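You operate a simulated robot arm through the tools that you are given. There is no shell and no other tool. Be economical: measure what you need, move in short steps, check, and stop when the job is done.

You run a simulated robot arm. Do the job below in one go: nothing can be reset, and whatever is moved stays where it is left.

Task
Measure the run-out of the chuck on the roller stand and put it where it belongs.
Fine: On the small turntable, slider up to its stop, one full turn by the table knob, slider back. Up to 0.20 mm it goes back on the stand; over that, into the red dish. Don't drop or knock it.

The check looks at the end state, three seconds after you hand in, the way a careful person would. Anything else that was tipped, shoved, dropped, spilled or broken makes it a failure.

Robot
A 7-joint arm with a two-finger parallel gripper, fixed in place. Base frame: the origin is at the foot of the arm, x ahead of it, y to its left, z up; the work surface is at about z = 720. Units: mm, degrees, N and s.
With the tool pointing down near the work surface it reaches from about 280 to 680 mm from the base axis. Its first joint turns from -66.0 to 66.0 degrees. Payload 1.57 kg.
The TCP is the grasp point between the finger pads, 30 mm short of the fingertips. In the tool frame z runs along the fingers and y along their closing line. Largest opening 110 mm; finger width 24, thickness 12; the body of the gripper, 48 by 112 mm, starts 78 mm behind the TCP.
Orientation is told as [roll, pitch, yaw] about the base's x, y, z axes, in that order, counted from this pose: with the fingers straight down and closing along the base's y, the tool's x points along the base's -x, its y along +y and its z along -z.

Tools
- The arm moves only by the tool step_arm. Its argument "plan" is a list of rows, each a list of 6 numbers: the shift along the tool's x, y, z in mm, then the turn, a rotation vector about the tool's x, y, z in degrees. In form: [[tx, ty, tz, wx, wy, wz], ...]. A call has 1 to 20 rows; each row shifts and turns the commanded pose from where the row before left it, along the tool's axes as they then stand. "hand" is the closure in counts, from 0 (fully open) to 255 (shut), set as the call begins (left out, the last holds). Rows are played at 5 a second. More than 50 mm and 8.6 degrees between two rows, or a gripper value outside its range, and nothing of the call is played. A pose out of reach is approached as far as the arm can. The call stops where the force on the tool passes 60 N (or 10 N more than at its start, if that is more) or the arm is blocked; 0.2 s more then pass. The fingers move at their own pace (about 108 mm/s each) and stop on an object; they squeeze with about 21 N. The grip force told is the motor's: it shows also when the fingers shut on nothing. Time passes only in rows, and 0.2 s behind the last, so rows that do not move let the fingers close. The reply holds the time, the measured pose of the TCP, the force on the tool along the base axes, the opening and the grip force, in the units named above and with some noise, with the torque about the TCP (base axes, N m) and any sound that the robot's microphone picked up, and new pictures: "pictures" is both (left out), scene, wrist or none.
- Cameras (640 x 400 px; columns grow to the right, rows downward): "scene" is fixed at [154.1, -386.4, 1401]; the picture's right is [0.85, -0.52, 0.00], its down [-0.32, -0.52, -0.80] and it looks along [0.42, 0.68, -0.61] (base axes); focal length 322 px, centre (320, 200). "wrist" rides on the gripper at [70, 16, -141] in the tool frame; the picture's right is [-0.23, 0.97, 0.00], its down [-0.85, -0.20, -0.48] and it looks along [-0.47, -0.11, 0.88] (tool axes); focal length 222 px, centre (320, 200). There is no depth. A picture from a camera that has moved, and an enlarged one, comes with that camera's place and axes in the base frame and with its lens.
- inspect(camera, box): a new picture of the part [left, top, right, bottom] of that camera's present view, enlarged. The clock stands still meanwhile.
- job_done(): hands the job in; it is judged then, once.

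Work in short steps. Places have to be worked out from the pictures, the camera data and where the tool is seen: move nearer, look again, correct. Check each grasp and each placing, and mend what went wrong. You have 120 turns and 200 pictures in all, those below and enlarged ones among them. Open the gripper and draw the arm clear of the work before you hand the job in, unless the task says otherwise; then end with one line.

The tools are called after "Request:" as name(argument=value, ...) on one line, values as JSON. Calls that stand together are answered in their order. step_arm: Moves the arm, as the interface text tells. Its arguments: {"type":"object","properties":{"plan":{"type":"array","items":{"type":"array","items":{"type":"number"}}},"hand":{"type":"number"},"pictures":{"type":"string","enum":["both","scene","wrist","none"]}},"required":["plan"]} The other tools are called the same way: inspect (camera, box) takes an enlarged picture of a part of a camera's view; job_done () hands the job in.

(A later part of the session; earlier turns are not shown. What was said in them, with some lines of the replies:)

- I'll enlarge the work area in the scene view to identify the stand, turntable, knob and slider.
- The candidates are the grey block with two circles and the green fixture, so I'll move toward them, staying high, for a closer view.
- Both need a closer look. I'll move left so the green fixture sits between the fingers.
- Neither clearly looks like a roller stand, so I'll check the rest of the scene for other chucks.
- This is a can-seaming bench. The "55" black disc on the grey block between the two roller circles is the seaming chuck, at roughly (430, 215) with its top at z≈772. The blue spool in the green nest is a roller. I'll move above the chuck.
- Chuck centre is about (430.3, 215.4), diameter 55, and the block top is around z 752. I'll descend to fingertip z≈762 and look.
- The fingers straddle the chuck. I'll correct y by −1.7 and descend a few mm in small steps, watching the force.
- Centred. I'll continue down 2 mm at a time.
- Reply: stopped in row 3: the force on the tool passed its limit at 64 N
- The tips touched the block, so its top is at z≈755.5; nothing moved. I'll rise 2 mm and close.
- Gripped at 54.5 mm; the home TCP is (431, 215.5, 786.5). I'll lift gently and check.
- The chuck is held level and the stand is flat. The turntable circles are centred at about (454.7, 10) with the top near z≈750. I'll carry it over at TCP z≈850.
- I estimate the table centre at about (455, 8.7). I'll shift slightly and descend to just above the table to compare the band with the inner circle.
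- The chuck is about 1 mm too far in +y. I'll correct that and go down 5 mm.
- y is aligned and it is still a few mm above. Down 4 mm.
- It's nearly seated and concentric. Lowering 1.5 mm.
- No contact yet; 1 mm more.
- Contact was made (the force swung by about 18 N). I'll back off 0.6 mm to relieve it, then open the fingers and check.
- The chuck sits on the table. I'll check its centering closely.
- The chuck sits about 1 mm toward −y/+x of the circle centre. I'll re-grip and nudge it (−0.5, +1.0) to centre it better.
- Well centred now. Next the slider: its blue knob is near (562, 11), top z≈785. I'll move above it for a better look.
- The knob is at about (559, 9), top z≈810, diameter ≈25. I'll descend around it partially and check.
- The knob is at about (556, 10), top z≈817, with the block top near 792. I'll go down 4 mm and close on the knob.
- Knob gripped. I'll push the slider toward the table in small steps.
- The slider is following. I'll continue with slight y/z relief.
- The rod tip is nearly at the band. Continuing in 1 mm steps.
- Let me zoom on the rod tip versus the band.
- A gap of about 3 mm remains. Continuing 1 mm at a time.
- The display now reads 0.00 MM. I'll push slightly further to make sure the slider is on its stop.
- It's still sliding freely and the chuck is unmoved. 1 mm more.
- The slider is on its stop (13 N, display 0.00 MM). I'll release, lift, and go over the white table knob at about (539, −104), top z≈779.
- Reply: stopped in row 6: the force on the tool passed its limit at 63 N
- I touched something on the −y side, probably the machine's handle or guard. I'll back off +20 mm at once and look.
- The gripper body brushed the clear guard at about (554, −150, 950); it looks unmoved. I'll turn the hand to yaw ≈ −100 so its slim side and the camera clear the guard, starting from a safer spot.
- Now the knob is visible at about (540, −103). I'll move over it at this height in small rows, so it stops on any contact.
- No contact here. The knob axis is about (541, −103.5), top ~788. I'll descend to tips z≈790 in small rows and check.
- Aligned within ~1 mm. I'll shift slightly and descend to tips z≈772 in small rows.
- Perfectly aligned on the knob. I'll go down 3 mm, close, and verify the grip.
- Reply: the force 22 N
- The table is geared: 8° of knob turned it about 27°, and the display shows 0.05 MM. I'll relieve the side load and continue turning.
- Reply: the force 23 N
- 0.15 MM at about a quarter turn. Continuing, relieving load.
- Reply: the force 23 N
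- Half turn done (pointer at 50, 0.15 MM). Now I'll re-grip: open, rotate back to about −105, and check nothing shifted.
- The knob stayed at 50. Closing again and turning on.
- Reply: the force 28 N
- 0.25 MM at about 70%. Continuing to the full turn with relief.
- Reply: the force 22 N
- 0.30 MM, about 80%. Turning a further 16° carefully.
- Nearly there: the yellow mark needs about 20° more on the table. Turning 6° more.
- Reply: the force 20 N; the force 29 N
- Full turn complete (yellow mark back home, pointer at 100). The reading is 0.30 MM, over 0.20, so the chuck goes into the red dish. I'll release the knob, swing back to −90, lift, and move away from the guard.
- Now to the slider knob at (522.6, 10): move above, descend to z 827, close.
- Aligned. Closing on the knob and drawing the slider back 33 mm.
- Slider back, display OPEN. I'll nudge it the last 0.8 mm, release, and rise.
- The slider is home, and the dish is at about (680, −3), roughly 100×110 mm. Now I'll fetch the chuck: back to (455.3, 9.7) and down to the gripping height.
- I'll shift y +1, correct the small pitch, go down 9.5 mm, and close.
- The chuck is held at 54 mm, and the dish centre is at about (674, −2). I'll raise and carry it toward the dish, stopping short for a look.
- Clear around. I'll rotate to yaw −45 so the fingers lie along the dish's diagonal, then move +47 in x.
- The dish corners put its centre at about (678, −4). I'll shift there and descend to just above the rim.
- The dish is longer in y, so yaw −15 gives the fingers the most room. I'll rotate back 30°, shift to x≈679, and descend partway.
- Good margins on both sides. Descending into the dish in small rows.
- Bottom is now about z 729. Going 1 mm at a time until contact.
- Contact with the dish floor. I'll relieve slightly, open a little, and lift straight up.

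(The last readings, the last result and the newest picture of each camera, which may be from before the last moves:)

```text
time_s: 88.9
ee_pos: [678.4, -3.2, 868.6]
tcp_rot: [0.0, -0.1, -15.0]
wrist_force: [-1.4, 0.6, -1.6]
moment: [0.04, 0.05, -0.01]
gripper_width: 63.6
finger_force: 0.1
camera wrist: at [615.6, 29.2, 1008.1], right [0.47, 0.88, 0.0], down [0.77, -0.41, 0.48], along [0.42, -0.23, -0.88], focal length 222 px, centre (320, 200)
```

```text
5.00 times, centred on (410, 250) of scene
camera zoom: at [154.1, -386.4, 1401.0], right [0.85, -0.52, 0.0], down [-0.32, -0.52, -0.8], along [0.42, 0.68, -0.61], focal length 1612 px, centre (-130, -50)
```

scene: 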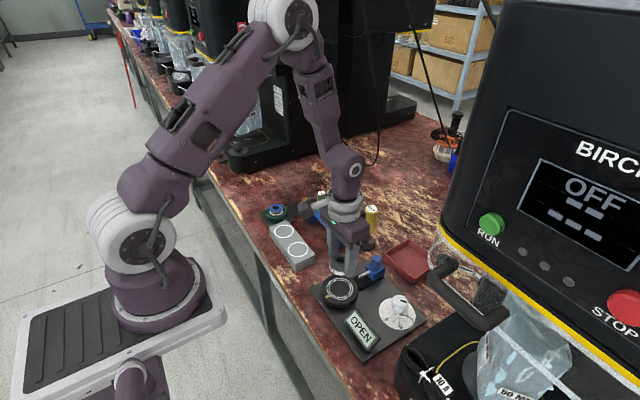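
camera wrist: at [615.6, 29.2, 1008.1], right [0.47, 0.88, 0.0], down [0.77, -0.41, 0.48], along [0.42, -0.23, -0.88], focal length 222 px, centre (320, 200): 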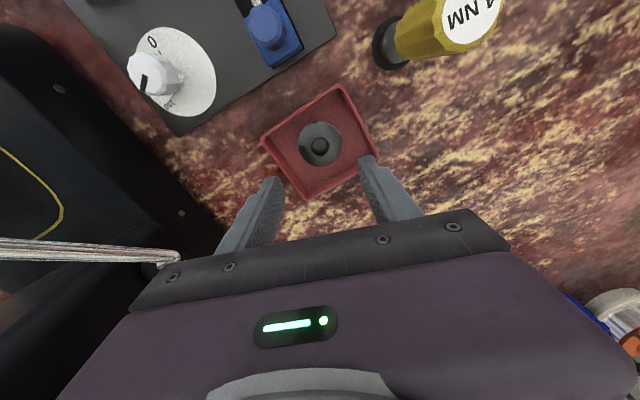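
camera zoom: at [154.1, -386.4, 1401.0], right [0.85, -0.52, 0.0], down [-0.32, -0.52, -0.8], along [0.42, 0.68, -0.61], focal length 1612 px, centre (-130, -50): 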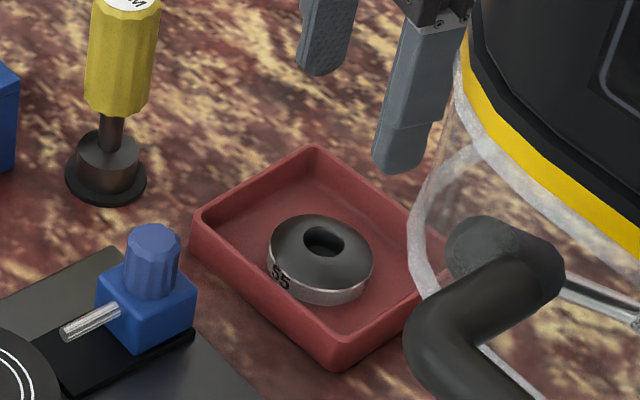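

The chuck rests flat in the red dish and nothing else was disturbed. I'll raise and draw the arm back clear, with the gripper open.

Request:
step_arm(plan=[[0, 0, -30, 0, 0, 0], [0, 0, -30, 0, 0, 0], [0, 0, -20, 0, 0, 0], [45, 0, 0, 0, 0, -7.5], [45, 0, 0, 0, 0, -7.5], [45, 0, 0, 0, 0, 0], [45, 0, 0, 0, 0, 0], [45, 0, 0, 0, 0, 0], [30, 10, 0, 0, 0, 0], [0, 0, 0, 0, 0, 0]], pictures="both", hand=0)

Request:
inspect(camera="scene", box=[250, 180, 510, 350])

```text
time_s: 91.1
ee_pos: [424.1, 23.4, 948.6]
tcp_rot: [0.0, -0.1, 0.1]
wrist_force: [0.3, -0.3, 0.2]
moment: [-0.02, -0.01, 0.0]
gripper_width: 110.1
finger_force: 0.0
camera wrist: at [355.0, 38.3, 1087.5], right [0.23, 0.97, 0.0], down [0.85, -0.2, 0.48], along [0.47, -0.11, -0.88], focal length 222 px, centre (320, 200)
```

scene: 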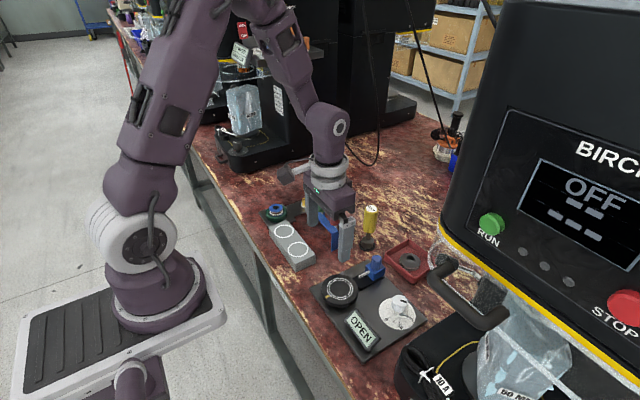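
wrist: 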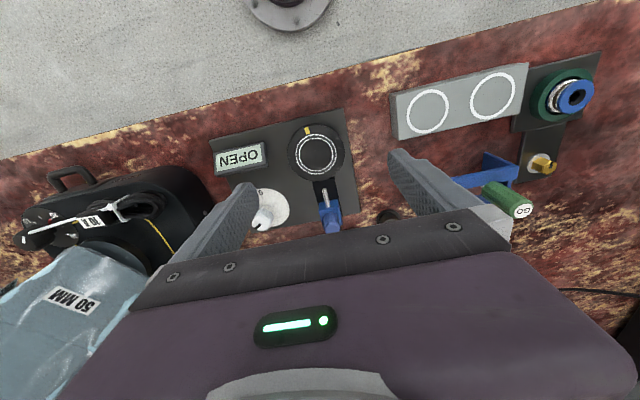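

```text
2.35 times, centred on (380, 265) of scene
camera zoom: at [154.1, -386.4, 1401.0], right [0.85, -0.52, 0.0], down [-0.32, -0.52, -0.8], along [0.42, 0.68, -0.61], focal length 758 px, centre (179, 47)
```

zoom: 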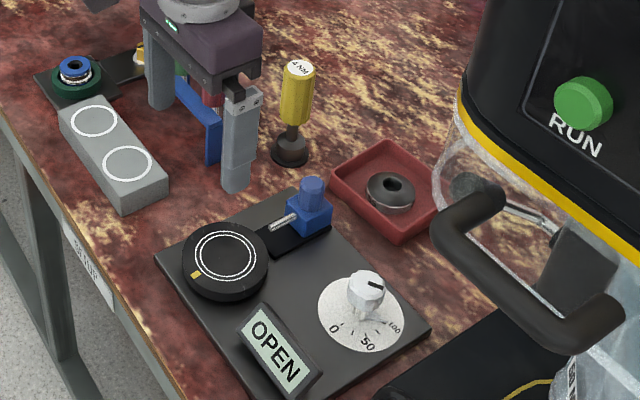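

Everything is in place: the chuck is in the dish, the slider is back, the display reads OPEN, and the arm is clear with the gripper open. Handing in.

Request:
job_done()

```text
The job is handed in.
```

The chuck's run-out read 0.30 mm over one full turn, above the 0.20 mm limit, so it is in the red dish with the slider back; on the way to the table knob the gripper brushed the machine's clear guard, which did not visibly move.
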